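You operate a simulated robot arm through the tools that you are given. There is no shell and no other tool. Be economical: measure what you need, move in short steps, check, and stop when the job is done.

You are at the controls of a simulated two-armed robot. One attempt, no reset.

JOB
Fetch the Small flap folder from the top of the green table and set it on the 200 m and over shelf. Fetch the Water small white box from the top of the green table and set it on the bench top. Put the Lemon long white box from the top of the green table on the under 200 m shelf. Turn the count dial to 1. Open the bench cupboard door, take the grease can and leave it on the cupboard shelf, then shut the door. Take the apple bottle from the bench top and leave it in the green crate. Lift the clear card tray lid open. Any order will do. Set down upright: flap folder, small white box, grease can.

It is judged by the outcome, as a careful person would: the job done as asked, and still so three seconds after it is handed in. It fails if anything else is knocked over, pushed out of place, dropped, spilled or broken. A push-on lid holds only when it is set on centred and level and pressed home; a screw cap is set on level and turned clockwise until tight.

ROBOT AND FRAMES
Two 7-joint arms with two-finger parallel grippers on one trunk, on a base that drives. Base frame: it is fixed to the floor where the robot stands at the start and does not move with it; the origin is under the middle of the robot, x ahead of it, y to its left, z up; the surface under the hand at the start is at about z = 0.62. Units: m, degrees, N and s.
The left shoulder is at the start at [0.028, 0.101, 1.28], the right one opposite. Places, roughly: 200 m and over shelf [2.4, 3.7, 1]; apple bottle [0, 3.5, 1]; bench cupboard door [0, 3.2, 0.5]; bench top [-0.3, 4, 0.8]; clear card tray lid [-10.5, 4.8, 1.7]; count dial [0.7, -0.9, 0.9]; cupboard shelf [-0.4, 3.2, 0.5]; flap folder [0.5, -0.25, 0.75]; grease can [-0.5, 3.25, 1]; green crate (38x26x13 cm) [-4.8, 2.9, 0.8]; long white box [0.75, -0.25, 0.75]; small white box [0.25, -0.5, 0.75]; under 200 m shelf [2.4, 4.2, 1]. Payload 2.4 kg a hand.
Tool frame (each hand has its own): the origin (TCP) lies between the finger pads and is the grasp point; the fingertips stand 0.024 m ahead of it; z points along the fingers, y is the line along which they close. The gripper opens to 0.068 m. The fingers are 0.017 m wide and 0.01 m thick; the gripper's body (0.04 by 0.07 m) begins 0.041 m behind the TCP.
Orientation is that of the tool frame in the base frame, as a unit quaternion [x, y, z, w]. With the fingers straight down and closing along the base's y, the tool's x points along the base's -x, its y along +y and its z along -z.

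CONTROLS
- The arms move only by the tool servo_tool. It takes "left_motion", "right_motion" or both (then of equal length, played together; a hand with none holds still); each is a list of rows, each a list of 2 entries, a list of its own where there are three numbers: the shift along the base's x, y, z in cm, then the turn, a rotation vector about the base's x, y, z in degrees. In form: [[[x, y, z], [rx, ry, rz]], ...]. A call has 1 to 10 rows; each row shifts and turns the commanded pose from where the row before left it. "left_fingers" and "right_fingers" are, for a hand that has rows, the finger opening in cm, from 0 to 6.8, set as the call begins (left out, the last holds). Each row takes 0.2 s and may step no farther than 0.05 m and 8.6 degrees from the row before; otherwise, or with a gripper value out of range, the whole call is refused. A pose out of reach is approached as far as the arm can. The call stops where the force on the tool passes 40 N (or 10 N more than at its start, if that is more) or the arm is blocked; 0.2 s more then pass. The fingers move at their own pace (about 0.072 m/s each) and stop on an object; they squeeze with about 43 N. The grip force told is the motor's: it shows also when the fingers shut on nothing. Time passes only in rows, and 0.2 s behind the last, so rows that do not move let the fingers close. It gives the time, the measured TCP pose, the force on the tool (base axes), the opening and the grip force at its end, in the units of the frame above (readings bear some noise), with the torque about the TCP (base axes, N m) and any sound that the robot's microphone picked up.
- Cameras (640 x 400 px; columns grow to the right, rows downward): "scene" is now at [0.0764, -0.0369, 1.4065]; the picture's right is [-0.56, -0.83, 0.00], its down [-0.71, 0.48, -0.52] and it looks along [0.43, -0.29, -0.85] (base axes); focal length 286 px, centre (320, 200). "left" rides on the left gripper at [0.084, -0.011, -0.075] in its tool frame; the picture's right is [0.13, 0.99, 0.00], its down [-0.60, 0.08, -0.79] and it looks along [-0.79, 0.10, 0.61] (tool axes); focal length 251 px, centre (320, 200). "right" rides on the right gripper at [0.084, 0.011, -0.075] in its tool frame; the picture's right is [-0.13, 0.99, 0.00], its down [-0.60, -0.08, -0.79] and it looks along [-0.79, -0.10, 0.61] (tool axes); focal length 251 px, centre (320, 200). There is no depth. A picture from a camera that has moved, and an enlarged one, comes with that camera's place and axes in the base frame and with its lens.
- grab_frame(camera): a new picture of that camera. The clock stands still meanwhile.
- move_column(by): slides the trunk up (or, below 0, down) by that many m; the arms and the scene camera ride with it, the base frame stays. It gives what a move gives, with no picture.
- drive_base(legs): drives the robot by 1 to 6 legs, each [ahead, left, turn to the left] in m, m and degrees, along the robot's own axes; the way and the turn of a leg run together, so that a leg with both is an arc; at most 1.5 m and 180 degrees a leg. The arms and the cameras ride along, it lands a little off, and it stops where it bumps. It gives what a move gives.
- head_to(pan, tilt): turns the head with the scene camera to pan (to the left, within 86 degrees either way) and tilt (down, from -29 to 69), counted from straight ahead of the robot. It gives what a move gives.
- enlarge(camera, box): a new picture of the part [left, top, right, bottom] of that camera's present view, enlarged. The clock stands still meanwhile.
- job_done(): hands the job in; it is judged then, once.

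Work in short steps. Places have to be worked out from the pictures, the camera data and where the tool is seen: move nearer, look again, correct. Check each grasp and each placing, and mend what went wrong. You have 207 turns and 190 pictures in all, those below and enlarged ones among them. Open the grippers and draw the arms clear of the work before you hand the job in, unless the task says otherwise; then end with one line.

The tools are called after "Call:" as a command line: name --argument value ..., lists and objects as JSON in quotes. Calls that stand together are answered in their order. servo_tool: Moves the arms, as the interface text tells. Its arguments: {"type":"object","properties":{"left_motion":{"type":"array","items":{"type":"array"}},"left_fingers":{"type":"number"},"right_motion":{"type":"array","items":{"type":"array"}},"right_fingers":{"type":"number"}},"required":[]} The other tools are called the same way: move_column (by) slides the trunk up or down; drive_base (legs) drives the base; head_to (pan, tilt) turns the head that bears the scene camera; grab_frame (camera) takes a picture; enlarge (camera, box) takes an enlarged picture of a part of a camera's view; job_done () hands the job in.

At the start:

```text
t: 0.0
left_eef_pos: [0.2244, -0.0285, 0.951]
left_orientation: [0.0, 1.0, 0.0, -0.001]
left_wrist_force: [-0.2, 0.1, -0.1]
left_ft_torque: [0.04, 0.0, -0.01]
left_finger_gap: 0.0679
left_gripper_force: 0.0
right_eef_pos: [0.2063, -0.2506, 0.9235]
right_orientation: [-0.001, 1.0, 0.001, 0.0]
right_wrist_force: [-0.1, -0.2, 0.4]
right_ft_torque: [0.03, 0.01, 0.0]
right_finger_gap: 0.068
right_gripper_force: 0.0
trunk travel left (down, up): [-0.493, 0.356]
robot x, y, heading: [-0.0006, 0.0046, -0.1]
head pan, tilt: [-34.2, 58.6]
```

scene: 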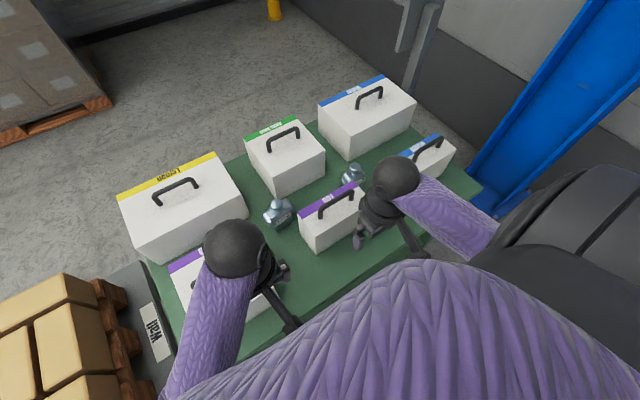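
right: 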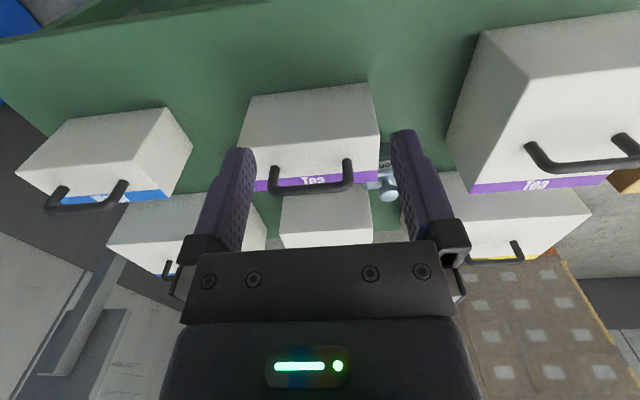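
left: 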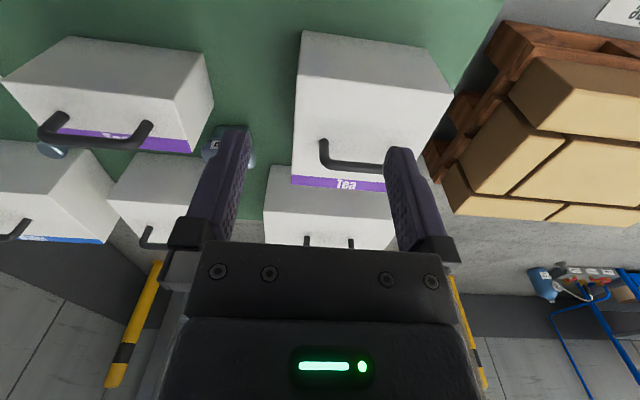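

I'll first look closer at the table top to identify the labels.

Call:
enlarge --camera "scene" --box '[240, 70, 480, 220]'

Call:
enlarge --camera "scene" --box '[100, 120, 340, 270]'

```text
2.67 times, centred on (360, 145) of scene
camera zoom: at [0.0764, -0.0369, 1.4065], right [-0.56, -0.83, 0.0], down [-0.71, 0.48, -0.52], along [0.43, -0.29, -0.85], focal length 764 px, centre (213, 347)
```

zoom: 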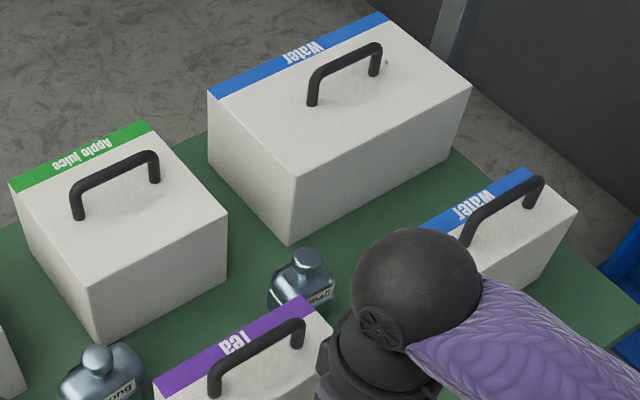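

```text
2.67 times, centred on (220, 195) of scene
camera zoom: at [0.0764, -0.0369, 1.4065], right [-0.56, -0.83, 0.0], down [-0.71, 0.48, -0.52], along [0.43, -0.29, -0.85], focal length 764 px, centre (587, 213)
```

zoom: 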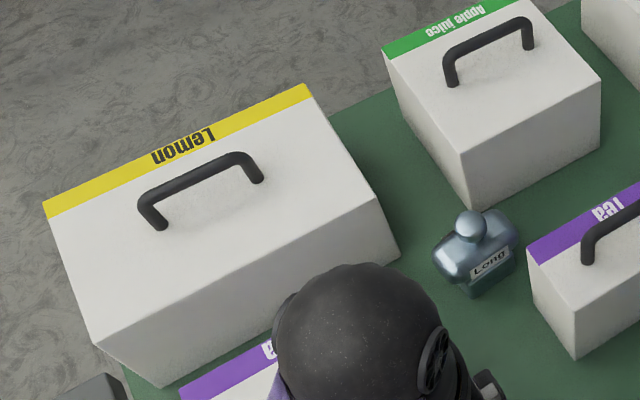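

The "Small" folder is the one near (0.47,-0.42). Water small box near (0.35,-0.59), Lemon at far left. Now look around: dial to the right, then other directions.

Call:
head_to --pan -52 --tilt 25

Call:
grab_frame --camera "scene"

Call:
head_to --pan 55 --tilt 15

Call:
grab_frame --camera "scene"

Call:
head_to --pan 86 --tilt 15

Call:
grab_frame --camera "scene"

```text
t: 1.0
left_eef_pos: [0.224, -0.0288, 0.9516]
left_orientation: [0.0, 1.0, 0.0, 0.0]
left_wrist_force: [0.1, -0.5, 0.0]
left_ft_torque: [0.0, 0.0, 0.0]
left_finger_gap: 0.0679
left_gripper_force: 0.1
right_eef_pos: [0.2077, -0.2517, 0.9226]
right_orientation: [0.0, 1.0, 0.0, 0.0]
right_wrist_force: [0.3, 0.0, 0.1]
right_ft_torque: [0.02, 0.04, 0.03]
right_finger_gap: 0.0679
right_gripper_force: 0.0
trunk travel left (down, up): [-0.493, 0.356]
robot x, y, heading: [0.0023, -0.0023, 0.1]
head pan, tilt: [-52.0, 25.0]
```

```text
184 pictures are left
camera scene: at [0.0767, -0.0711, 1.4548], right [-0.79, -0.62, 0.0], down [-0.26, 0.33, -0.91], along [0.56, -0.71, -0.42], focal length 286 px, centre (320, 200)
```

scene: 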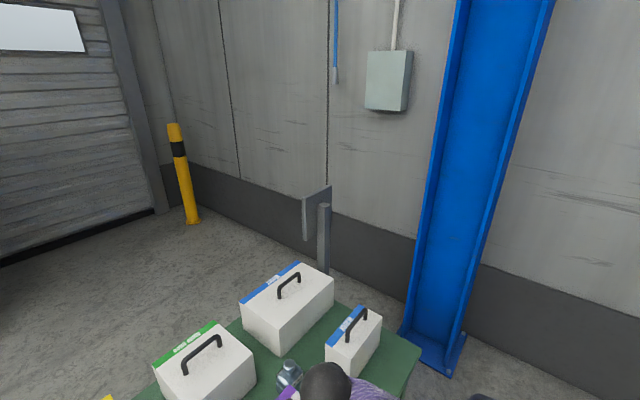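

```text
t: 2.8
left_eef_pos: [0.2244, -0.0301, 0.9515]
left_orientation: [0.0, 1.0, 0.0, 0.0]
left_wrist_force: [0.8, 0.2, 0.6]
left_ft_torque: [0.01, 0.0, -0.01]
left_finger_gap: 0.0679
left_gripper_force: 0.0
right_eef_pos: [0.2083, -0.2514, 0.9231]
right_orientation: [0.0, 1.0, 0.0, 0.001]
right_wrist_force: [-0.4, 0.6, -0.9]
right_ft_torque: [-0.02, 0.01, 0.02]
right_finger_gap: 0.0677
right_gripper_force: 0.0
trunk travel left (down, up): [-0.493, 0.356]
robot x, y, heading: [-0.0014, 0.002, -0.2]
head pan, tilt: [55.0, 15.0]
```

```text
183 pictures are left
camera scene: at [0.0736, 0.0779, 1.4711], right [0.82, -0.57, 0.0], down [-0.15, -0.21, -0.97], along [0.55, 0.79, -0.26], focal length 286 px, centre (320, 200)
```

scene: 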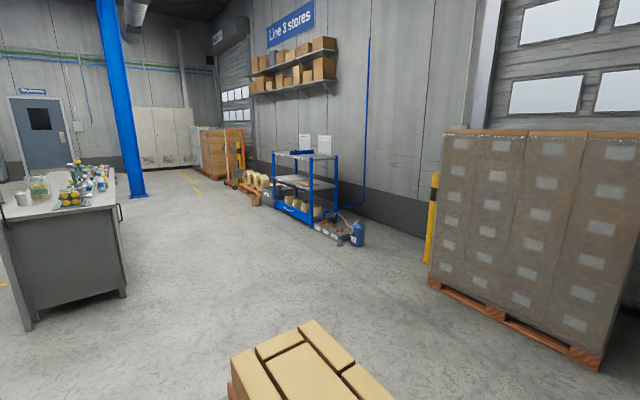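

```text
t: 3.8
left_eef_pos: [0.2244, -0.0293, 0.951]
left_orientation: [0.0, 1.0, -0.001, 0.0]
left_wrist_force: [0.2, 0.6, -0.2]
left_ft_torque: [-0.04, 0.02, -0.02]
left_finger_gap: 0.068
left_gripper_force: 0.1
right_eef_pos: [0.2075, -0.2518, 0.9229]
right_orientation: [-0.001, 1.0, -0.001, -0.001]
right_wrist_force: [-0.5, -0.4, 0.3]
right_ft_torque: [-0.01, -0.01, 0.01]
right_finger_gap: 0.0683
right_gripper_force: 0.1
trunk travel left (down, up): [-0.493, 0.356]
robot x, y, heading: [-0.0001, 0.003, 0.2]
head pan, tilt: [85.9, 15.0]
```

```text
182 pictures are left
camera scene: at [0.0266, 0.0946, 1.4711], right [1.0, -0.07, 0.0], down [-0.02, -0.26, -0.97], along [0.07, 0.96, -0.26], focal length 286 px, centre (320, 200)
```

scene: 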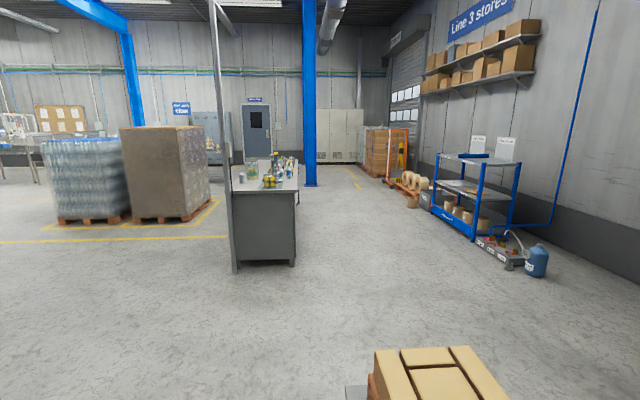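

Look at the dial post more closely.

Call:
head_to --pan -52 --tilt 32

Call:
enlarge --camera "scene" --box '[220, 100, 460, 250]'

Call:
enlarge --camera "scene" --box '[100, 200, 420, 400]'

```text
t: 6.0
left_eef_pos: [0.2245, -0.0295, 0.9504]
left_orientation: [0.001, 1.0, 0.0, -0.001]
left_wrist_force: [-0.8, -0.5, -0.8]
left_ft_torque: [0.01, 0.03, 0.02]
left_finger_gap: 0.0681
left_gripper_force: 0.1
right_eef_pos: [0.2078, -0.2509, 0.9242]
right_orientation: [-0.001, 1.0, 0.0, 0.001]
right_wrist_force: [1.6, -0.1, -0.2]
right_ft_torque: [0.01, -0.02, 0.01]
right_finger_gap: 0.068
right_gripper_force: 0.0
trunk travel left (down, up): [-0.493, 0.356]
robot x, y, heading: [0.0011, 0.0042, 0.2]
head pan, tilt: [-52.0, 32.0]
```

```text
2.67 times, centred on (340, 175) of scene
camera zoom: at [0.0751, -0.0691, 1.4437], right [-0.79, -0.62, 0.0], down [-0.33, 0.42, -0.85], along [0.52, -0.67, -0.53], focal length 764 px, centre (267, 267)
```

zoom: 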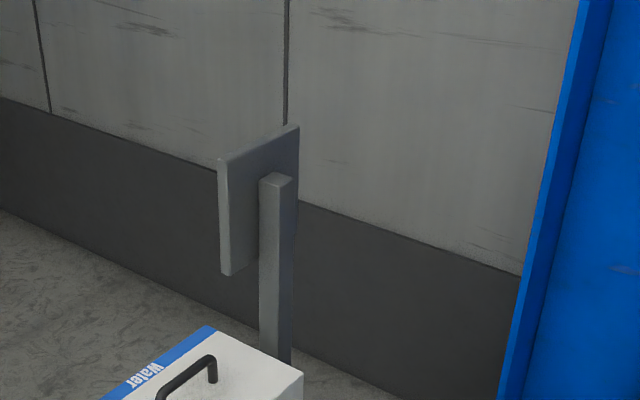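

```text
2.00 times, centred on (260, 300) of scene
camera zoom: at [0.0751, -0.0691, 1.4437], right [-0.79, -0.62, 0.0], down [-0.33, 0.42, -0.85], along [0.52, -0.67, -0.53], focal length 573 px, centre (440, 0)
```

zoom: 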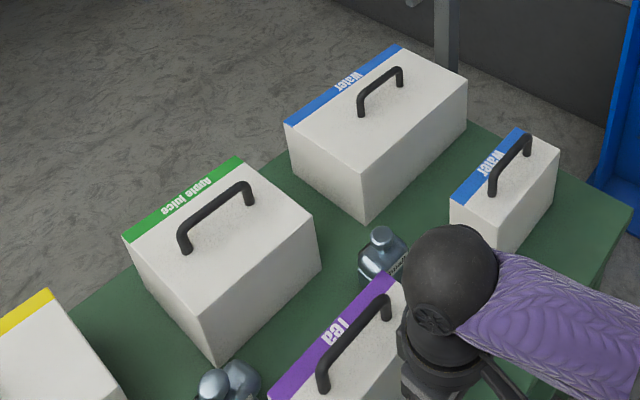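

The plate with the dial faces +x (away), so I'll need to drive round the table. Look at the floor obstacles to the left and ahead.

Call:
head_to --pan 50 --tilt 45

Call:
grab_frame --camera "scene"

Call:
head_to --pan 0 --tilt 40

Call:
grab_frame --camera "scene"

```text
t: 7.8
left_eef_pos: [0.224, -0.0284, 0.9523]
left_orientation: [0.001, 1.0, 0.0, 0.0]
left_wrist_force: [0.0, -0.4, -0.3]
left_ft_torque: [0.03, -0.01, 0.0]
left_finger_gap: 0.068
left_gripper_force: 0.1
right_eef_pos: [0.2081, -0.2513, 0.9242]
right_orientation: [-0.001, 1.0, 0.0, 0.001]
right_wrist_force: [0.0, 0.3, -0.2]
right_ft_torque: [0.01, 0.02, -0.03]
right_finger_gap: 0.0679
right_gripper_force: 0.1
trunk travel left (down, up): [-0.493, 0.356]
robot x, y, heading: [0.0018, -0.0016, -0.1]
head pan, tilt: [50.0, 45.0]
```

```text
179 pictures are left
camera scene: at [0.0723, 0.0637, 1.4243], right [0.77, -0.64, 0.0], down [-0.45, -0.54, -0.71], along [0.45, 0.54, -0.71], focal length 286 px, centre (320, 200)
```

scene: 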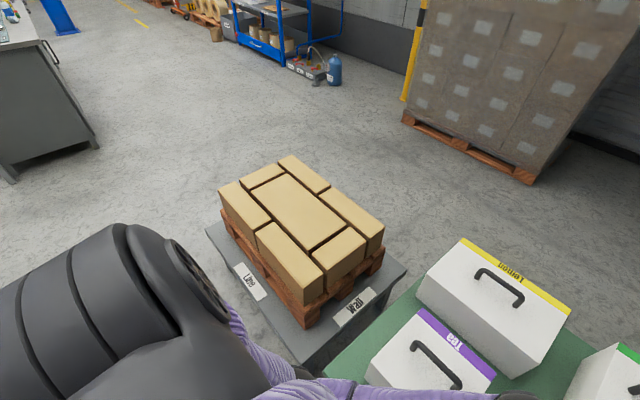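

```text
t: 9.0
left_eef_pos: [0.2231, -0.0291, 0.9507]
left_orientation: [0.0, 1.0, 0.001, 0.0]
left_wrist_force: [0.2, -0.3, -1.0]
left_ft_torque: [-0.02, -0.01, -0.01]
left_finger_gap: 0.0679
left_gripper_force: 0.0
right_eef_pos: [0.2084, -0.2505, 0.9238]
right_orientation: [0.0, 1.0, -0.001, 0.0]
right_wrist_force: [0.0, 0.0, -0.3]
right_ft_torque: [-0.01, -0.03, 0.03]
right_finger_gap: 0.0681
right_gripper_force: 0.1
trunk travel left (down, up): [-0.493, 0.356]
robot x, y, heading: [-0.0011, 0.002, -0.0]
head pan, tilt: [0.0, 40.0]
```

```text
178 pictures are left
camera scene: at [0.105, 0.0015, 1.4315], right [0.0, -1.0, 0.0], down [-0.64, 0.0, -0.77], along [0.77, 0.0, -0.64], focal length 286 px, centre (320, 200)
```

scene: 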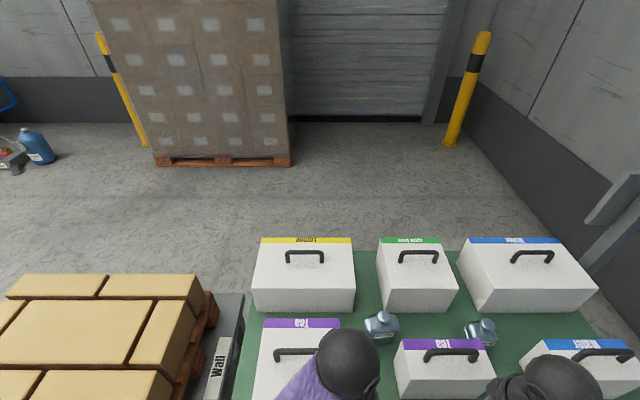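

Water small box handle is ≈(0.37,-0.61,0.78). The reach is limited at this trunk height, so I raise the hands first, before lowering the trunk; right hand also turns for the handle.

Call:
servo_tool --left_motion '[[[-0.3, 1, 3.5], [0, 0, 0]], [[-0.3, 1, 3.5], [0, 0, 0]], [[-0.3, 1, 3.5], [0, 0, 0]], [[-0.3, 1, 3.5], [0, 0, 0]], [[-0.3, 1, 3.5], [0, 0, 0]], [[0, 1, 3.5], [0, 0, 0]], [[0, 1, 3.5], [0, 0, 0]], [[0, 1, 3.5], [0, 0, 0]], [[0, 1, 0], [0, 0, 0]], [[0, 1, 0], [0, 0, 0]]]' --right_motion '[[[0, -1, 3.5], [0, 0, -8.5]], [[0, -1, 3.5], [0, 0, -8.5]], [[0, -1, 3.5], [0, 0, -8.5]], [[0, -1, 3.5], [0, 0, -8.5]], [[0, -1, 3.5], [0, 0, -8.5]], [[0, -1, 3.5], [0, 0, -8.5]], [[0, -1, 3.5], [0, 0, -8.5]], [[0, -1, 3.5], [0, 0, -8.5]], [[0, 0, 0], [0, 0, -8.5]], [[0, 0, 0], [0, 0, -8.5]]]'

Call:
drive_base --legs '[[0, -0.3, 0]]'

Call:
move_column --by -0.25

Call:
grab_frame --camera "right"

Call:
head_to --pan -45 --tilt 50

Call:
grab_frame --camera "scene"

```text
t: 11.2
left_eef_pos: [0.2092, 0.0718, 1.2307]
left_orientation: [0.0, 1.0, 0.0, 0.0]
left_wrist_force: [-0.2, -0.7, -1.2]
left_ft_torque: [-0.02, -0.01, 0.01]
left_finger_gap: 0.0682
left_gripper_force: 0.1
right_eef_pos: [0.2101, -0.3315, 1.2045]
right_orientation: [0.676, 0.737, -0.001, 0.0]
right_wrist_force: [-0.2, -0.1, -0.3]
right_ft_torque: [-0.01, -0.01, 0.02]
right_finger_gap: 0.068
right_gripper_force: 0.0
trunk travel left (down, up): [-0.493, 0.356]
robot x, y, heading: [-0.0009, -0.0009, 0.1]
head pan, tilt: [0.0, 40.0]
```

```text
t: 13.2
left_eef_pos: [0.2098, -0.2247, 1.2322]
left_orientation: [-0.002, 1.0, 0.0, -0.001]
left_wrist_force: [0.1, -0.3, 0.0]
left_ft_torque: [0.01, -0.01, 0.0]
left_finger_gap: 0.0679
left_gripper_force: 0.0
right_eef_pos: [0.2099, -0.6271, 1.2031]
right_orientation: [0.674, 0.738, 0.0, 0.0]
right_wrist_force: [-0.3, -0.5, 0.2]
right_ft_torque: [0.0, -0.01, 0.02]
right_finger_gap: 0.068
right_gripper_force: 0.1
trunk travel left (down, up): [-0.493, 0.356]
robot x, y, heading: [-0.0009, -0.2969, 0.2]
head pan, tilt: [0.0, 40.0]
```

```text
t: 15.4
left_eef_pos: [0.2134, -0.2233, 0.9969]
left_orientation: [-0.005, 1.0, 0.001, 0.001]
left_wrist_force: [15.0, 4.2, -3.5]
left_ft_torque: [-0.31, 0.79, -0.42]
left_finger_gap: 0.0679
left_gripper_force: 0.1
right_eef_pos: [0.2104, -0.6265, 0.9701]
right_orientation: [0.674, 0.739, -0.001, -0.002]
right_wrist_force: [0.7, -0.1, -0.6]
right_ft_torque: [-0.01, -0.04, 0.01]
right_finger_gap: 0.068
right_gripper_force: 0.1
trunk travel left (down, up): [-0.26, 0.59]
robot x, y, heading: [0.0008, -0.2959, 0.1]
head pan, tilt: [0.0, 40.0]
stopped: the force on the tool passed its limit at 59 N (the readings are from after the stop); the commanded pose is now the measured one
```

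```text
177 pictures are left
camera right: at [0.2133, -0.5413, 1.0451], right [1.0, -0.04, -0.01], down [-0.02, -0.61, 0.79], along [-0.03, -0.79, -0.61], focal length 251 px, centre (320, 200)
```

right: 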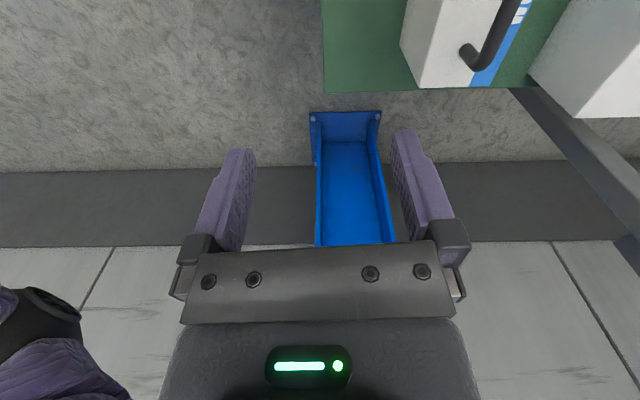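

```text
t: 16.5
left_eef_pos: [0.2124, -0.2228, 0.9977]
left_orientation: [-0.004, 1.0, 0.001, 0.0]
left_wrist_force: [27.1, 0.3, -4.2]
left_ft_torque: [0.06, 1.76, 0.2]
left_finger_gap: 0.0681
left_gripper_force: 0.0
right_eef_pos: [0.211, -0.6271, 0.97]
right_orientation: [0.675, 0.738, -0.003, -0.001]
right_wrist_force: [-0.1, -0.6, -0.6]
right_ft_torque: [0.04, 0.02, 0.02]
right_finger_gap: 0.0683
right_gripper_force: 0.1
trunk travel left (down, up): [-0.26, 0.59]
robot x, y, heading: [-0.0024, -0.296, 0.3]
head pan, tilt: [-45.0, 50.0]
```

```text
176 pictures are left
camera scene: at [0.1116, -0.3485, 1.182], right [-0.7, -0.71, 0.0], down [-0.54, 0.54, -0.64], along [0.46, -0.45, -0.77], focal length 286 px, centre (320, 200)
```

scene: 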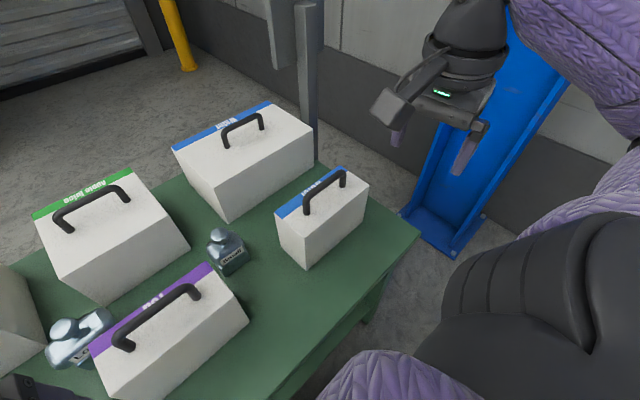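

The left hand is pressed against something; look at it.

Call:
grab_frame --camera "left"

Call:
head_to --pan 20 --tilt 65

Call:
grab_frame --camera "scene"

```text
175 pictures are left
camera left: at [0.1285, -0.235, 1.0744], right [-0.14, 0.99, 0.0], down [0.6, 0.08, 0.79], along [0.79, 0.11, -0.61], focal length 251 px, centre (320, 200)
```

left: 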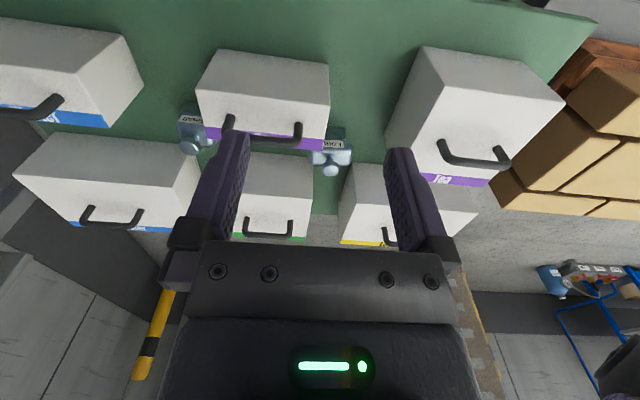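

```text
t: 17.9
left_eef_pos: [0.2125, -0.2224, 0.997]
left_orientation: [-0.004, 1.0, 0.001, 0.0]
left_wrist_force: [35.6, -0.8, -3.3]
left_ft_torque: [0.18, 2.33, 0.37]
left_finger_gap: 0.0681
left_gripper_force: 0.1
right_eef_pos: [0.2103, -0.6267, 0.9693]
right_orientation: [0.674, 0.738, -0.002, -0.002]
right_wrist_force: [-0.1, 0.0, -0.2]
right_ft_torque: [-0.01, -0.01, -0.03]
right_finger_gap: 0.0681
right_gripper_force: 0.0
trunk travel left (down, up): [-0.26, 0.59]
robot x, y, heading: [0.0029, -0.2948, -0.0]
head pan, tilt: [20.0, 65.0]
```

```text
174 pictures are left
camera scene: at [0.1139, -0.2733, 1.1639], right [0.34, -0.94, 0.0], down [-0.85, -0.31, -0.42], along [0.4, 0.15, -0.91], focal length 286 px, centre (320, 200)
```

scene: 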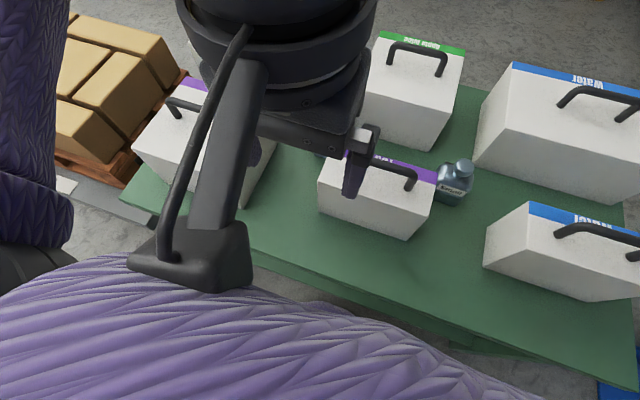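

The wrist camera of the left hand rests on the chest; I move the left hand forward and left.

Call:
servo_tool --left_motion '[[[3, 0, 0], [0, 0, 0]], [[4, 1, 0], [0, 0, 0]], [[3, 3, 1], [0, 0, 0]], [[3, 3, 1], [0, 0, 0]], [[2, 4, 1], [0, 0, 0]], [[0, 4, 1], [0, 0, 0]]]'

Call:
head_to --pan -45 --tilt 55

Call:
enlarge --camera "scene" --box '[160, 80, 400, 230]'

```text
t: 19.3
left_eef_pos: [0.3611, -0.0752, 1.0364]
left_orientation: [-0.004, 1.0, 0.001, 0.0]
left_wrist_force: [-0.8, -0.6, 0.2]
left_ft_torque: [0.01, 0.01, 0.0]
left_finger_gap: 0.0681
left_gripper_force: 0.0
right_eef_pos: [0.2097, -0.6269, 0.9698]
right_orientation: [0.675, 0.738, -0.002, -0.002]
right_wrist_force: [0.7, -0.6, 0.0]
right_ft_torque: [-0.05, 0.04, 0.0]
right_finger_gap: 0.0681
right_gripper_force: 0.1
trunk travel left (down, up): [-0.26, 0.59]
robot x, y, heading: [-0.0019, -0.2986, 0.1]
head pan, tilt: [20.0, 65.0]
```

```text
t: 20.6
left_eef_pos: [0.3599, -0.0756, 1.0365]
left_orientation: [-0.004, 1.0, 0.001, 0.0]
left_wrist_force: [0.6, -0.6, -0.3]
left_ft_torque: [0.0, 0.02, 0.02]
left_finger_gap: 0.068
left_gripper_force: 0.1
right_eef_pos: [0.2105, -0.6262, 0.9697]
right_orientation: [0.674, 0.738, -0.002, -0.002]
right_wrist_force: [-0.5, 1.0, 0.4]
right_ft_torque: [-0.01, 0.02, -0.01]
right_finger_gap: 0.0681
right_gripper_force: 0.1
trunk travel left (down, up): [-0.26, 0.59]
robot x, y, heading: [-0.0021, -0.2971, 0.0]
head pan, tilt: [-45.0, 55.0]
```

```text
2.67 times, centred on (280, 155) of scene
camera zoom: at [0.1081, -0.3449, 1.1755], right [-0.7, -0.71, 0.0], down [-0.58, 0.58, -0.57], along [0.41, -0.4, -0.82], focal length 764 px, centre (427, 320)
```

zoom: 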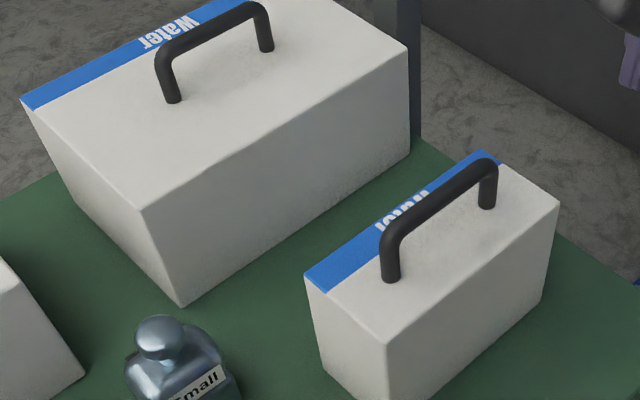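

Small Water box: top z≈0.75, handle bar centre ≈(0.364,-0.608,0.79) running along y. Move the right hand above it and view.

Call:
servo_tool --right_motion '[[[4, 0.5, -1], [0, 0, -4.9]], [[4, 0.5, -1], [0, 0, 0]], [[4, 0.5, -2], [0, 0, 0]], [[3.3, 0.3, -2], [0, 0, 0]], [[0, 0, -3], [0, 0, 0]]]' --right_fingers 6.8

Call:
grab_frame --camera "right"

Call:
grab_frame --camera "scene"

```text
t: 21.8
left_eef_pos: [0.3614, -0.0761, 1.036]
left_orientation: [-0.003, 1.0, 0.001, 0.001]
left_wrist_force: [0.0, 0.4, -0.2]
left_ft_torque: [0.0, 0.0, -0.03]
left_finger_gap: 0.0676
left_gripper_force: 0.0
right_eef_pos: [0.365, -0.6099, 0.8798]
right_orientation: [0.705, 0.709, -0.002, -0.002]
right_wrist_force: [0.0, -0.5, -0.2]
right_ft_torque: [0.0, -0.02, 0.01]
right_finger_gap: 0.0682
right_gripper_force: 0.1
trunk travel left (down, up): [-0.26, 0.59]
robot x, y, heading: [0.0027, -0.2959, 0.1]
head pan, tilt: [-45.0, 55.0]
```

```text
172 pictures are left
camera right: at [0.3755, -0.5245, 0.9549], right [0.99, -0.12, 0.0], down [-0.07, -0.6, 0.79], along [-0.1, -0.79, -0.61], focal length 251 px, centre (320, 200)
```

right: 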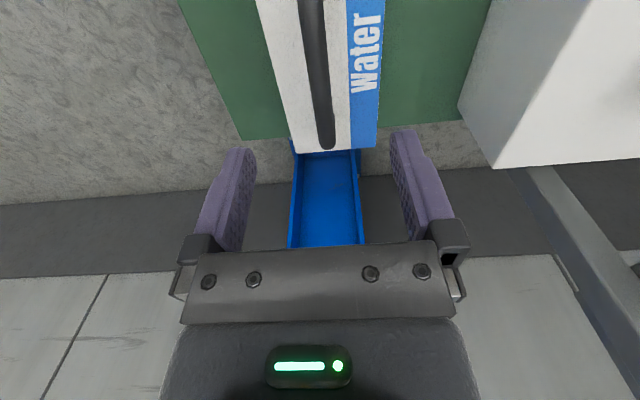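

```text
171 pictures are left
camera scene: at [0.1083, -0.3449, 1.1754], right [-0.7, -0.71, 0.0], down [-0.58, 0.58, -0.57], along [0.41, -0.4, -0.82], focal length 286 px, centre (320, 200)
```

scene: 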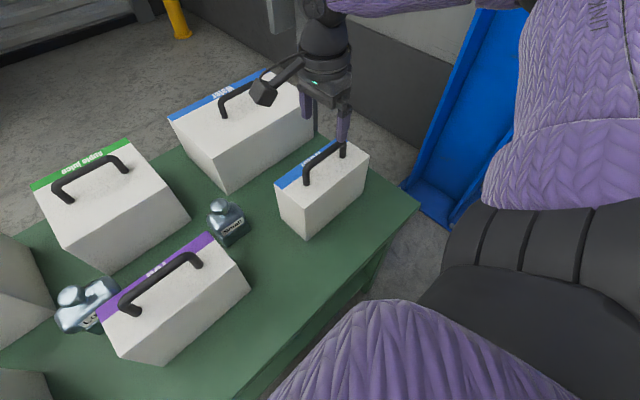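

The handle lies at x≈0.366, centred under the hand. Descend and close.

Call:
servo_tool --right_motion '[[[0, 0, -4], [0, 0, 0]], [[0, 0, -3], [0, 0, 0]], [[0.1, 0, -1.7], [0, 0, 0]]]'

Call:
servo_tool --right_motion '[[[0, 0, 0], [0, 0, 0]], [[0, 0, 0], [0, 0, 0]], [[0, 0, 0], [0, 0, 0]]]' --right_fingers 0

Call:
servo_tool --right_motion '[[[0, 0, 1], [0, 0, 0]], [[0, 0, 1], [0, 0, 0]], [[0, 0, 2], [0, 0, 0]]]'

Call:
grab_frame --camera "scene"

```text
t: 22.6
left_eef_pos: [0.3603, -0.0752, 1.0358]
left_orientation: [-0.003, 1.0, 0.001, 0.0]
left_wrist_force: [0.2, 0.6, -0.8]
left_ft_torque: [0.0, 0.01, -0.01]
left_finger_gap: 0.0679
left_gripper_force: 0.0
right_eef_pos: [0.3656, -0.6095, 0.7934]
right_orientation: [0.705, 0.709, -0.002, -0.003]
right_wrist_force: [0.7, -0.7, -0.6]
right_ft_torque: [0.0, 0.0, 0.02]
right_finger_gap: 0.0679
right_gripper_force: 0.0
trunk travel left (down, up): [-0.26, 0.59]
robot x, y, heading: [-0.0002, -0.297, 0.1]
head pan, tilt: [-45.0, 55.0]
```

```text
t: 23.4
left_eef_pos: [0.3603, -0.0745, 1.0361]
left_orientation: [-0.003, 1.0, 0.0, 0.0]
left_wrist_force: [0.4, 0.3, 0.0]
left_ft_torque: [0.0, 0.02, 0.05]
left_finger_gap: 0.0679
left_gripper_force: 0.1
right_eef_pos: [0.3644, -0.6088, 0.7934]
right_orientation: [0.705, 0.709, -0.003, -0.002]
right_wrist_force: [-0.2, 1.3, -0.5]
right_ft_torque: [0.01, -0.02, -0.08]
right_finger_gap: 0.0134
right_gripper_force: 33.2
trunk travel left (down, up): [-0.26, 0.59]
robot x, y, heading: [0.0002, -0.2961, 0.5]
head pan, tilt: [-45.0, 55.0]
```

```text
t: 24.2
left_eef_pos: [0.3611, -0.0756, 1.0354]
left_orientation: [-0.004, 1.0, 0.001, 0.0]
left_wrist_force: [0.1, 1.1, 0.4]
left_ft_torque: [-0.02, -0.02, 0.0]
left_finger_gap: 0.068
left_gripper_force: 0.0
right_eef_pos: [0.3649, -0.609, 0.8335]
right_orientation: [0.705, 0.709, -0.001, -0.002]
right_wrist_force: [0.1, -0.8, -5.4]
right_ft_torque: [0.04, 0.03, 0.04]
right_finger_gap: 0.0134
right_gripper_force: 33.6
trunk travel left (down, up): [-0.26, 0.59]
robot x, y, heading: [-0.0013, -0.2966, 0.3]
head pan, tilt: [-45.0, 55.0]
```

```text
170 pictures are left
camera scene: at [0.1085, -0.3452, 1.1754], right [-0.7, -0.71, 0.0], down [-0.58, 0.58, -0.57], along [0.41, -0.4, -0.82], focal length 286 px, centre (320, 200)
```

scene: 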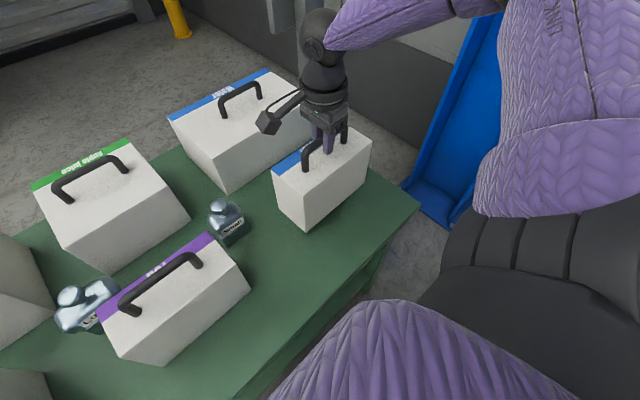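

Box lifted (~0.5 kg). Raise it more and inspect the Small folder closely.

Call:
servo_tool --right_motion '[[[0, 0, 4], [0, 0, 0]], [[-1, 0, 4], [0, 0, 0]], [[-1, 0, 3], [0, 0, 0]]]'

Call:
head_to --pan -20 --tilt 50

Call:
enlarge --camera "scene" --box '[270, 130, 430, 230]'

Call:
grab_frame --camera "left"

```text
t: 25.0
left_eef_pos: [0.3598, -0.075, 1.0349]
left_orientation: [-0.003, 1.0, 0.001, 0.0]
left_wrist_force: [-0.5, 0.0, -0.1]
left_ft_torque: [0.0, 0.0, -0.01]
left_finger_gap: 0.0679
left_gripper_force: 0.0
right_eef_pos: [0.3451, -0.6089, 0.9424]
right_orientation: [0.705, 0.709, -0.002, -0.002]
right_wrist_force: [0.0, 0.1, -4.6]
right_ft_torque: [0.04, 0.0, -0.02]
right_finger_gap: 0.0134
right_gripper_force: 33.0
trunk travel left (down, up): [-0.26, 0.59]
robot x, y, heading: [-0.0001, -0.2977, 0.4]
head pan, tilt: [-45.0, 55.0]
```

```text
t: 25.9
left_eef_pos: [0.3618, -0.0753, 1.0367]
left_orientation: [-0.003, 1.0, 0.002, 0.001]
left_wrist_force: [-0.5, -0.5, 0.1]
left_ft_torque: [0.01, -0.02, 0.02]
left_finger_gap: 0.0681
left_gripper_force: 0.2
right_eef_pos: [0.3461, -0.6092, 0.9427]
right_orientation: [0.706, 0.708, -0.002, -0.002]
right_wrist_force: [0.2, 0.0, -4.4]
right_ft_torque: [0.02, 0.03, -0.02]
right_finger_gap: 0.0137
right_gripper_force: 33.1
trunk travel left (down, up): [-0.26, 0.59]
robot x, y, heading: [0.002, -0.2963, 0.1]
head pan, tilt: [-20.0, 50.0]
```

```text
4.00 times, centred on (350, 180) of scene
camera zoom: at [0.1297, -0.3206, 1.1819], right [-0.34, -0.94, 0.0], down [-0.72, 0.26, -0.64], along [0.6, -0.22, -0.77], focal length 1146 px, centre (200, 280)
```

zoom: 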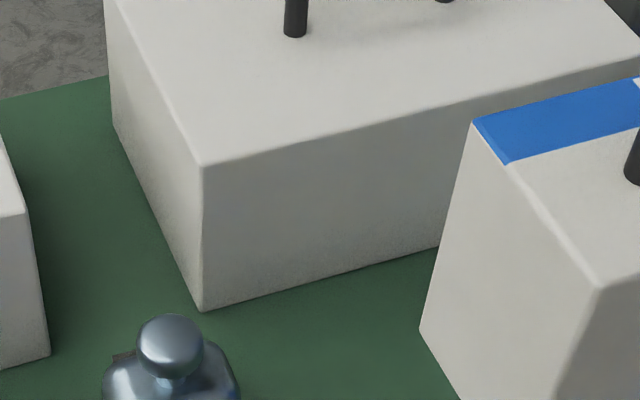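

```text
168 pictures are left
camera left: at [0.2767, -0.0868, 1.1133], right [-0.14, 0.99, 0.0], down [0.6, 0.08, 0.79], along [0.79, 0.11, -0.61], focal length 251 px, centre (320, 200)
```

left: 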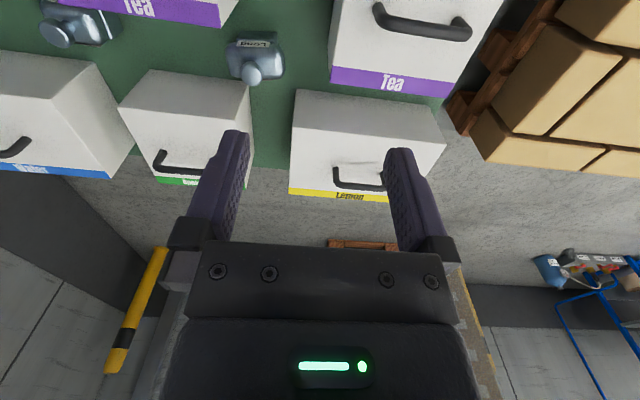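

Call:
enlarge --camera "scene" --box '[240, 180, 400, 280]'

```text
4.00 times, centred on (320, 230) of scene
camera zoom: at [0.1297, -0.3206, 1.1819], right [-0.34, -0.94, 0.0], down [-0.72, 0.26, -0.64], along [0.6, -0.22, -0.77], focal length 1146 px, centre (320, 80)
```

zoom: 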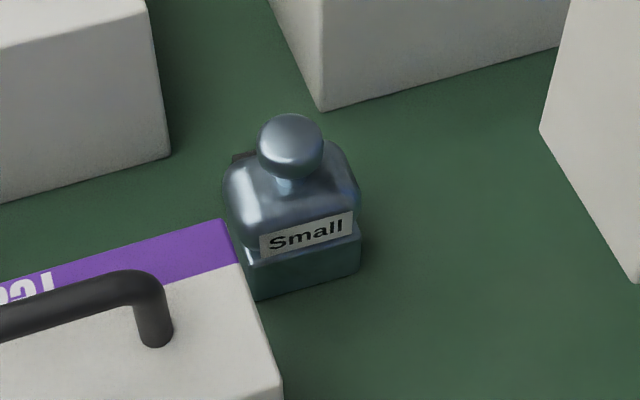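

Folder "Small": knob ≈(0.458,-0.422,0.72), ~3.3 cm wide. Shift the box away a bit and bring the left hand above the knob with a narrower opening.

Call:
servo_tool --right_motion '[[[0, -2, 0], [0, 0, 0]], [[0, -2, 0], [0, 0, 0]], [[0, -1, 0], [0, 0, 0]]]'

Call:
servo_tool --left_motion '[[[1.2, -4.3, 0], [0, 0, 0]], [[1.2, -4.3, 0], [0, 0, 0]], [[1.2, -4.3, 0], [0, 0, 0]], [[1.2, -4.3, 0], [0, 0, 0]], [[1.2, -4.3, 0], [0, 0, 0]], [[1.2, -4.3, -2], [0, 0, 0]], [[1.2, -4.4, -4], [0, 0, 0]], [[1.3, -4.4, -4], [0, 0, 0]], [[0, 0, -4.5], [0, 0, 0]], [[0, 0, -3], [0, 0, 0]]]' --left_fingers 5

Call:
grab_frame --camera "left"

Call:
head_to --pan -30 --tilt 50

Call:
grab_frame --camera "scene"

```text
t: 26.7
left_eef_pos: [0.362, -0.0761, 1.0364]
left_orientation: [-0.005, 1.0, 0.001, 0.0]
left_wrist_force: [0.0, 0.5, -0.3]
left_ft_torque: [0.0, 0.02, -0.01]
left_finger_gap: 0.068
left_gripper_force: 0.1
right_eef_pos: [0.3443, -0.6611, 0.9427]
right_orientation: [0.706, 0.708, -0.002, -0.002]
right_wrist_force: [-0.4, 0.6, -5.2]
right_ft_torque: [0.04, 0.04, 0.02]
right_finger_gap: 0.0135
right_gripper_force: 33.1
trunk travel left (down, up): [-0.26, 0.59]
robot x, y, heading: [-0.0028, -0.2954, -0.1]
head pan, tilt: [-20.0, 50.0]
```

```text
refused: row 7 steps farther than a row can; nothing moved
```

```text
166 pictures are left
camera left: at [0.2767, -0.0869, 1.1133], right [-0.14, 0.99, 0.0], down [0.6, 0.08, 0.79], along [0.79, 0.11, -0.61], focal length 251 px, centre (320, 200)
```

left: 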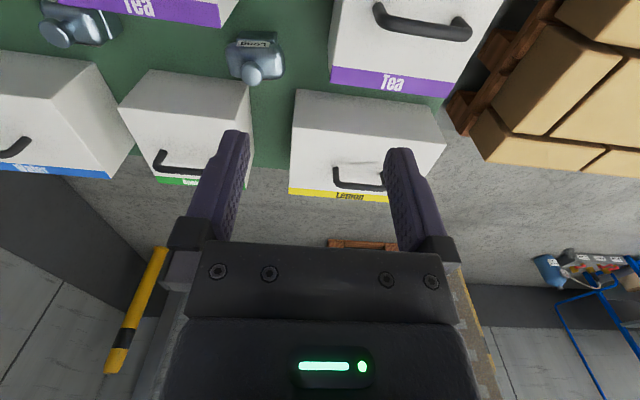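

```text
t: 27.4
left_eef_pos: [0.3606, -0.0748, 1.036]
left_orientation: [-0.003, 1.0, 0.001, 0.001]
left_wrist_force: [0.6, -0.5, 0.2]
left_ft_torque: [-0.02, -0.01, -0.01]
left_finger_gap: 0.0681
left_gripper_force: 0.1
right_eef_pos: [0.346, -0.66, 0.9427]
right_orientation: [0.705, 0.709, -0.002, -0.003]
right_wrist_force: [0.0, 0.9, -5.5]
right_ft_torque: [0.03, -0.04, -0.05]
right_finger_gap: 0.0132
right_gripper_force: 33.2
trunk travel left (down, up): [-0.26, 0.59]
robot x, y, heading: [0.0013, -0.3005, 0.2]
head pan, tilt: [-30.0, 50.0]
```

```text
165 pictures are left
camera scene: at [0.1241, -0.3327, 1.1819], right [-0.5, -0.87, 0.0], down [-0.67, 0.38, -0.64], along [0.56, -0.32, -0.77], focal length 286 px, centre (320, 200)
```

scene: 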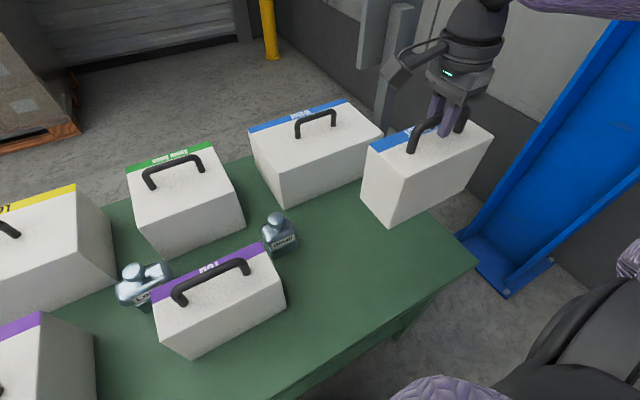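

The row was too long; I split it.

Call:
servo_tool --left_motion '[[[1.2, -4.3, 0], [0, 0, 0]], [[1.2, -4.3, 0], [0, 0, 0]], [[1.2, -4.3, 0], [0, 0, 0]], [[1.2, -4.3, 0], [0, 0, 0]], [[1.2, -4.3, 0], [0, 0, 0]], [[1.2, -4.3, -1], [0, 0, 0]], [[1.2, -4.4, -1], [0, 0, 0]], [[1.3, -4.4, -1], [0, 0, 0]], [[0, 0, -4.9], [0, 0, 0]], [[0, 0, -4.9], [0, 0, 0]]]' --left_fingers 5

Call:
servo_tool --left_motion '[[[0, 0, -4.9], [0, 0, 0]], [[0, 0, -3], [0, 0, 0]]]'

Call:
grab_frame --camera "left"

Call:
grab_frame --camera "scene"

```text
t: 29.6
left_eef_pos: [0.4332, -0.3724, 0.9037]
left_orientation: [-0.004, 1.0, 0.001, 0.0]
left_wrist_force: [-0.5, -0.1, -0.4]
left_ft_torque: [0.02, -0.03, 0.02]
left_finger_gap: 0.05
left_gripper_force: 0.0
left hand out of reach, approached as far as the arm can: row 7, 8
right_eef_pos: [0.3451, -0.6596, 0.9424]
right_orientation: [0.705, 0.709, -0.002, -0.003]
right_wrist_force: [-0.4, -1.4, -4.3]
right_ft_torque: [0.02, 0.04, -0.03]
right_finger_gap: 0.0134
right_gripper_force: 33.9
trunk travel left (down, up): [-0.26, 0.59]
robot x, y, heading: [-0.0022, -0.2976, 0.3]
head pan, tilt: [-30.0, 50.0]
```

```text
t: 30.2
left_eef_pos: [0.4349, -0.3705, 0.8237]
left_orientation: [-0.004, 1.0, 0.001, 0.0]
left_wrist_force: [0.1, 0.2, 0.3]
left_ft_torque: [-0.02, 0.0, 0.0]
left_finger_gap: 0.0502
left_gripper_force: 0.0
right_eef_pos: [0.3461, -0.6617, 0.9423]
right_orientation: [0.704, 0.71, -0.001, -0.002]
right_wrist_force: [0.4, -0.4, -4.4]
right_ft_torque: [0.02, 0.02, 0.02]
right_finger_gap: 0.0133
right_gripper_force: 33.7
trunk travel left (down, up): [-0.26, 0.59]
robot x, y, heading: [-0.0009, -0.2971, 0.3]
head pan, tilt: [-30.0, 50.0]
```

```text
164 pictures are left
camera left: at [0.3505, -0.3819, 0.9001], right [-0.14, 0.99, 0.0], down [0.6, 0.08, 0.79], along [0.79, 0.11, -0.61], focal length 251 px, centre (320, 200)
```

left: 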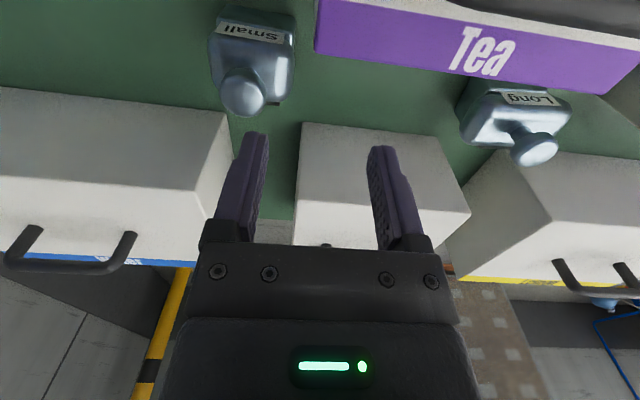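

```text
163 pictures are left
camera scene: at [0.1242, -0.3329, 1.1819], right [-0.5, -0.87, 0.0], down [-0.67, 0.38, -0.64], along [0.56, -0.32, -0.77], focal length 286 px, centre (320, 200)
```

scene: 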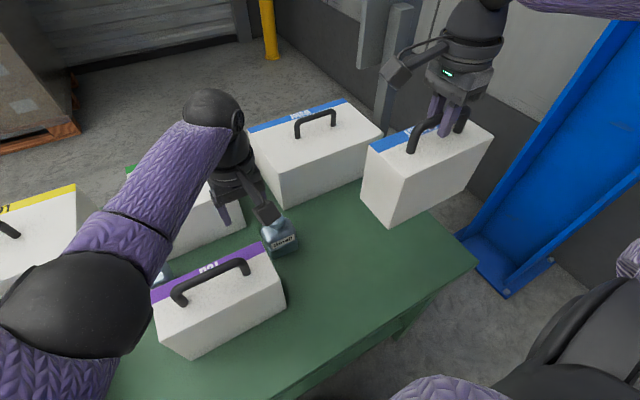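

Knob confirmed at ≈(0.459,-0.424). Shift over it.

Call:
servo_tool --left_motion '[[[1.2, -2.7, 0], [0, 0, 0]], [[1.2, -2.7, 0], [0, 0, 0]], [[0, 0, -3], [0, 0, 0]]]'

Call:
grab_frame --camera "left"

```text
t: 31.0
left_eef_pos: [0.4336, -0.3858, 0.799]
left_orientation: [0.004, 1.0, 0.0, -0.002]
left_wrist_force: [-0.8, -0.2, -0.3]
left_ft_torque: [-0.02, -0.01, -0.01]
left_finger_gap: 0.0499
left_gripper_force: 0.1
left hand out of reach, approached as far as the arm can: row 1, 2, 3
right_eef_pos: [0.3447, -0.6599, 0.9415]
right_orientation: [0.705, 0.709, -0.001, -0.003]
right_wrist_force: [0.1, 0.3, -5.1]
right_ft_torque: [0.04, 0.01, 0.03]
right_finger_gap: 0.0137
right_gripper_force: 33.5
trunk travel left (down, up): [-0.26, 0.59]
robot x, y, heading: [0.0002, -0.2957, -0.1]
head pan, tilt: [-30.0, 50.0]
```

```text
162 pictures are left
camera left: at [0.3492, -0.3964, 0.8772], right [-0.12, 0.99, 0.0], down [0.61, 0.07, 0.79], along [0.79, 0.1, -0.61], focal length 251 px, centre (320, 200)
```

left: 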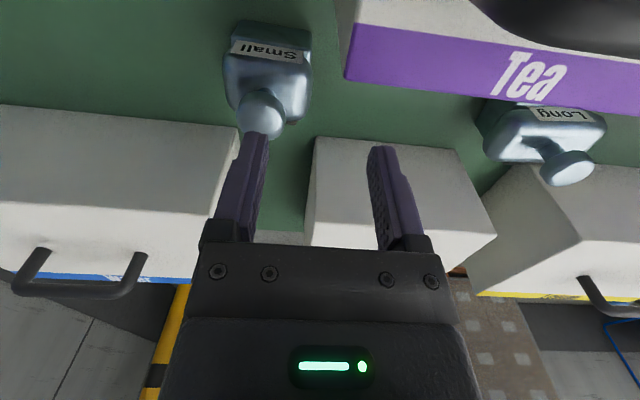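

Left arm is at its limit; slide the base 0.1 m to the right.

Call:
drive_base --legs '[[0, -0.1, 0]]'

Call:
grab_frame --camera "left"

```text
t: 32.2
left_eef_pos: [0.4335, -0.4873, 0.7992]
left_orientation: [0.004, 1.0, -0.001, -0.001]
left_wrist_force: [-0.1, 0.2, -0.6]
left_ft_torque: [-0.02, -0.01, 0.0]
left_finger_gap: 0.0501
left_gripper_force: 0.1
right_eef_pos: [0.3449, -0.7625, 0.9433]
right_orientation: [0.705, 0.709, -0.001, -0.003]
right_wrist_force: [-0.6, 0.8, -4.5]
right_ft_torque: [0.06, 0.03, -0.01]
right_finger_gap: 0.0133
right_gripper_force: 32.6
trunk travel left (down, up): [-0.26, 0.59]
robot x, y, heading: [0.0013, -0.3971, 0.1]
head pan, tilt: [-30.0, 50.0]
```

```text
161 pictures are left
camera left: at [0.3496, -0.497, 0.8771], right [-0.12, 0.99, 0.0], down [0.61, 0.07, 0.79], along [0.79, 0.1, -0.61], focal length 251 px, centre (320, 200)
```

left: 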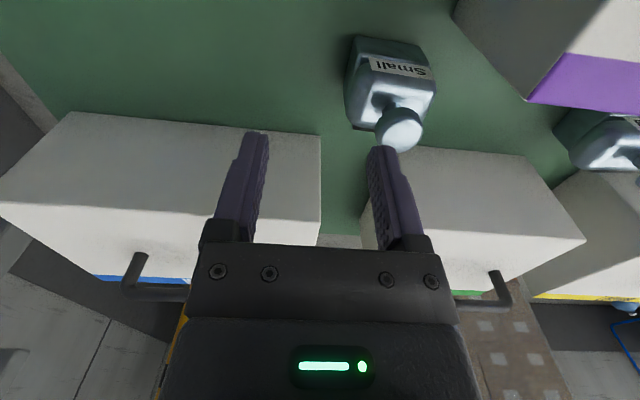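

Knob now at (0.46,-0.422): move above it, then descend slowly.

Call:
servo_tool --left_motion '[[[1.3, 3.2, 0.3], [0, 0, 0]], [[1.3, 3.2, 0], [0, 0, 0]], [[0, 0, 0], [0, 0, 0]]]'

Call:
grab_frame --camera "left"

Call:
enlarge --camera "scene" --box '[200, 100, 360, 300]'

```text
t: 33.0
left_eef_pos: [0.458, -0.4209, 0.8026]
left_orientation: [0.003, 1.0, 0.0, -0.002]
left_wrist_force: [-0.3, 0.5, -0.2]
left_ft_torque: [-0.01, -0.02, 0.0]
left_finger_gap: 0.0497
left_gripper_force: 0.0
right_eef_pos: [0.346, -0.761, 0.9432]
right_orientation: [0.705, 0.709, -0.002, -0.003]
right_wrist_force: [0.3, 0.2, -5.3]
right_ft_torque: [0.02, 0.04, 0.01]
right_finger_gap: 0.0133
right_gripper_force: 33.4
trunk travel left (down, up): [-0.26, 0.59]
robot x, y, heading: [0.0013, -0.3993, 0.1]
head pan, tilt: [-30.0, 50.0]
```

```text
160 pictures are left
camera left: at [0.3746, -0.4322, 0.8789], right [-0.12, 0.99, 0.0], down [0.61, 0.07, 0.79], along [0.79, 0.1, -0.61], focal length 251 px, centre (320, 200)
```

left: 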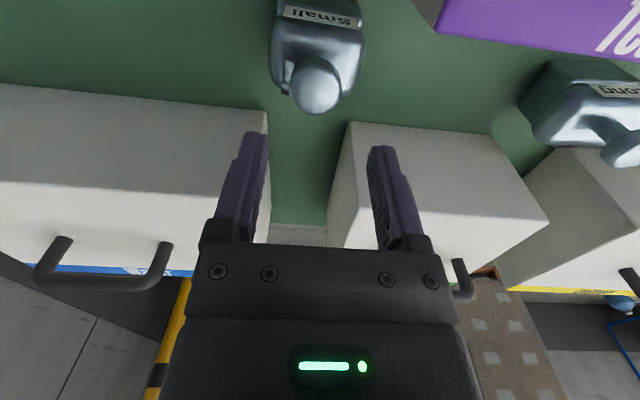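

```text
2.00 times, centred on (280, 200) of scene
camera zoom: at [0.1245, -0.4334, 1.1819], right [-0.5, -0.87, 0.0], down [-0.67, 0.38, -0.64], along [0.56, -0.32, -0.77], focal length 573 px, centre (400, 200)
```

zoom: 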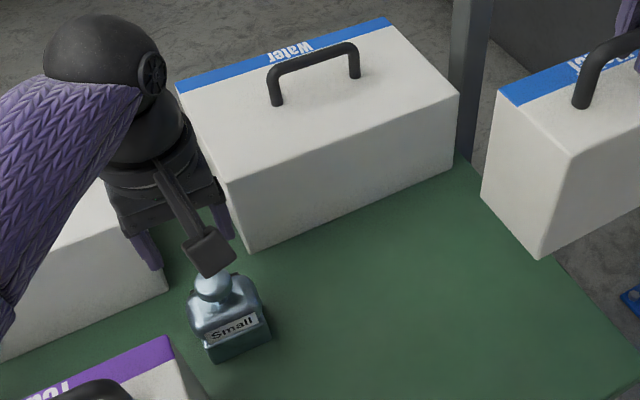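

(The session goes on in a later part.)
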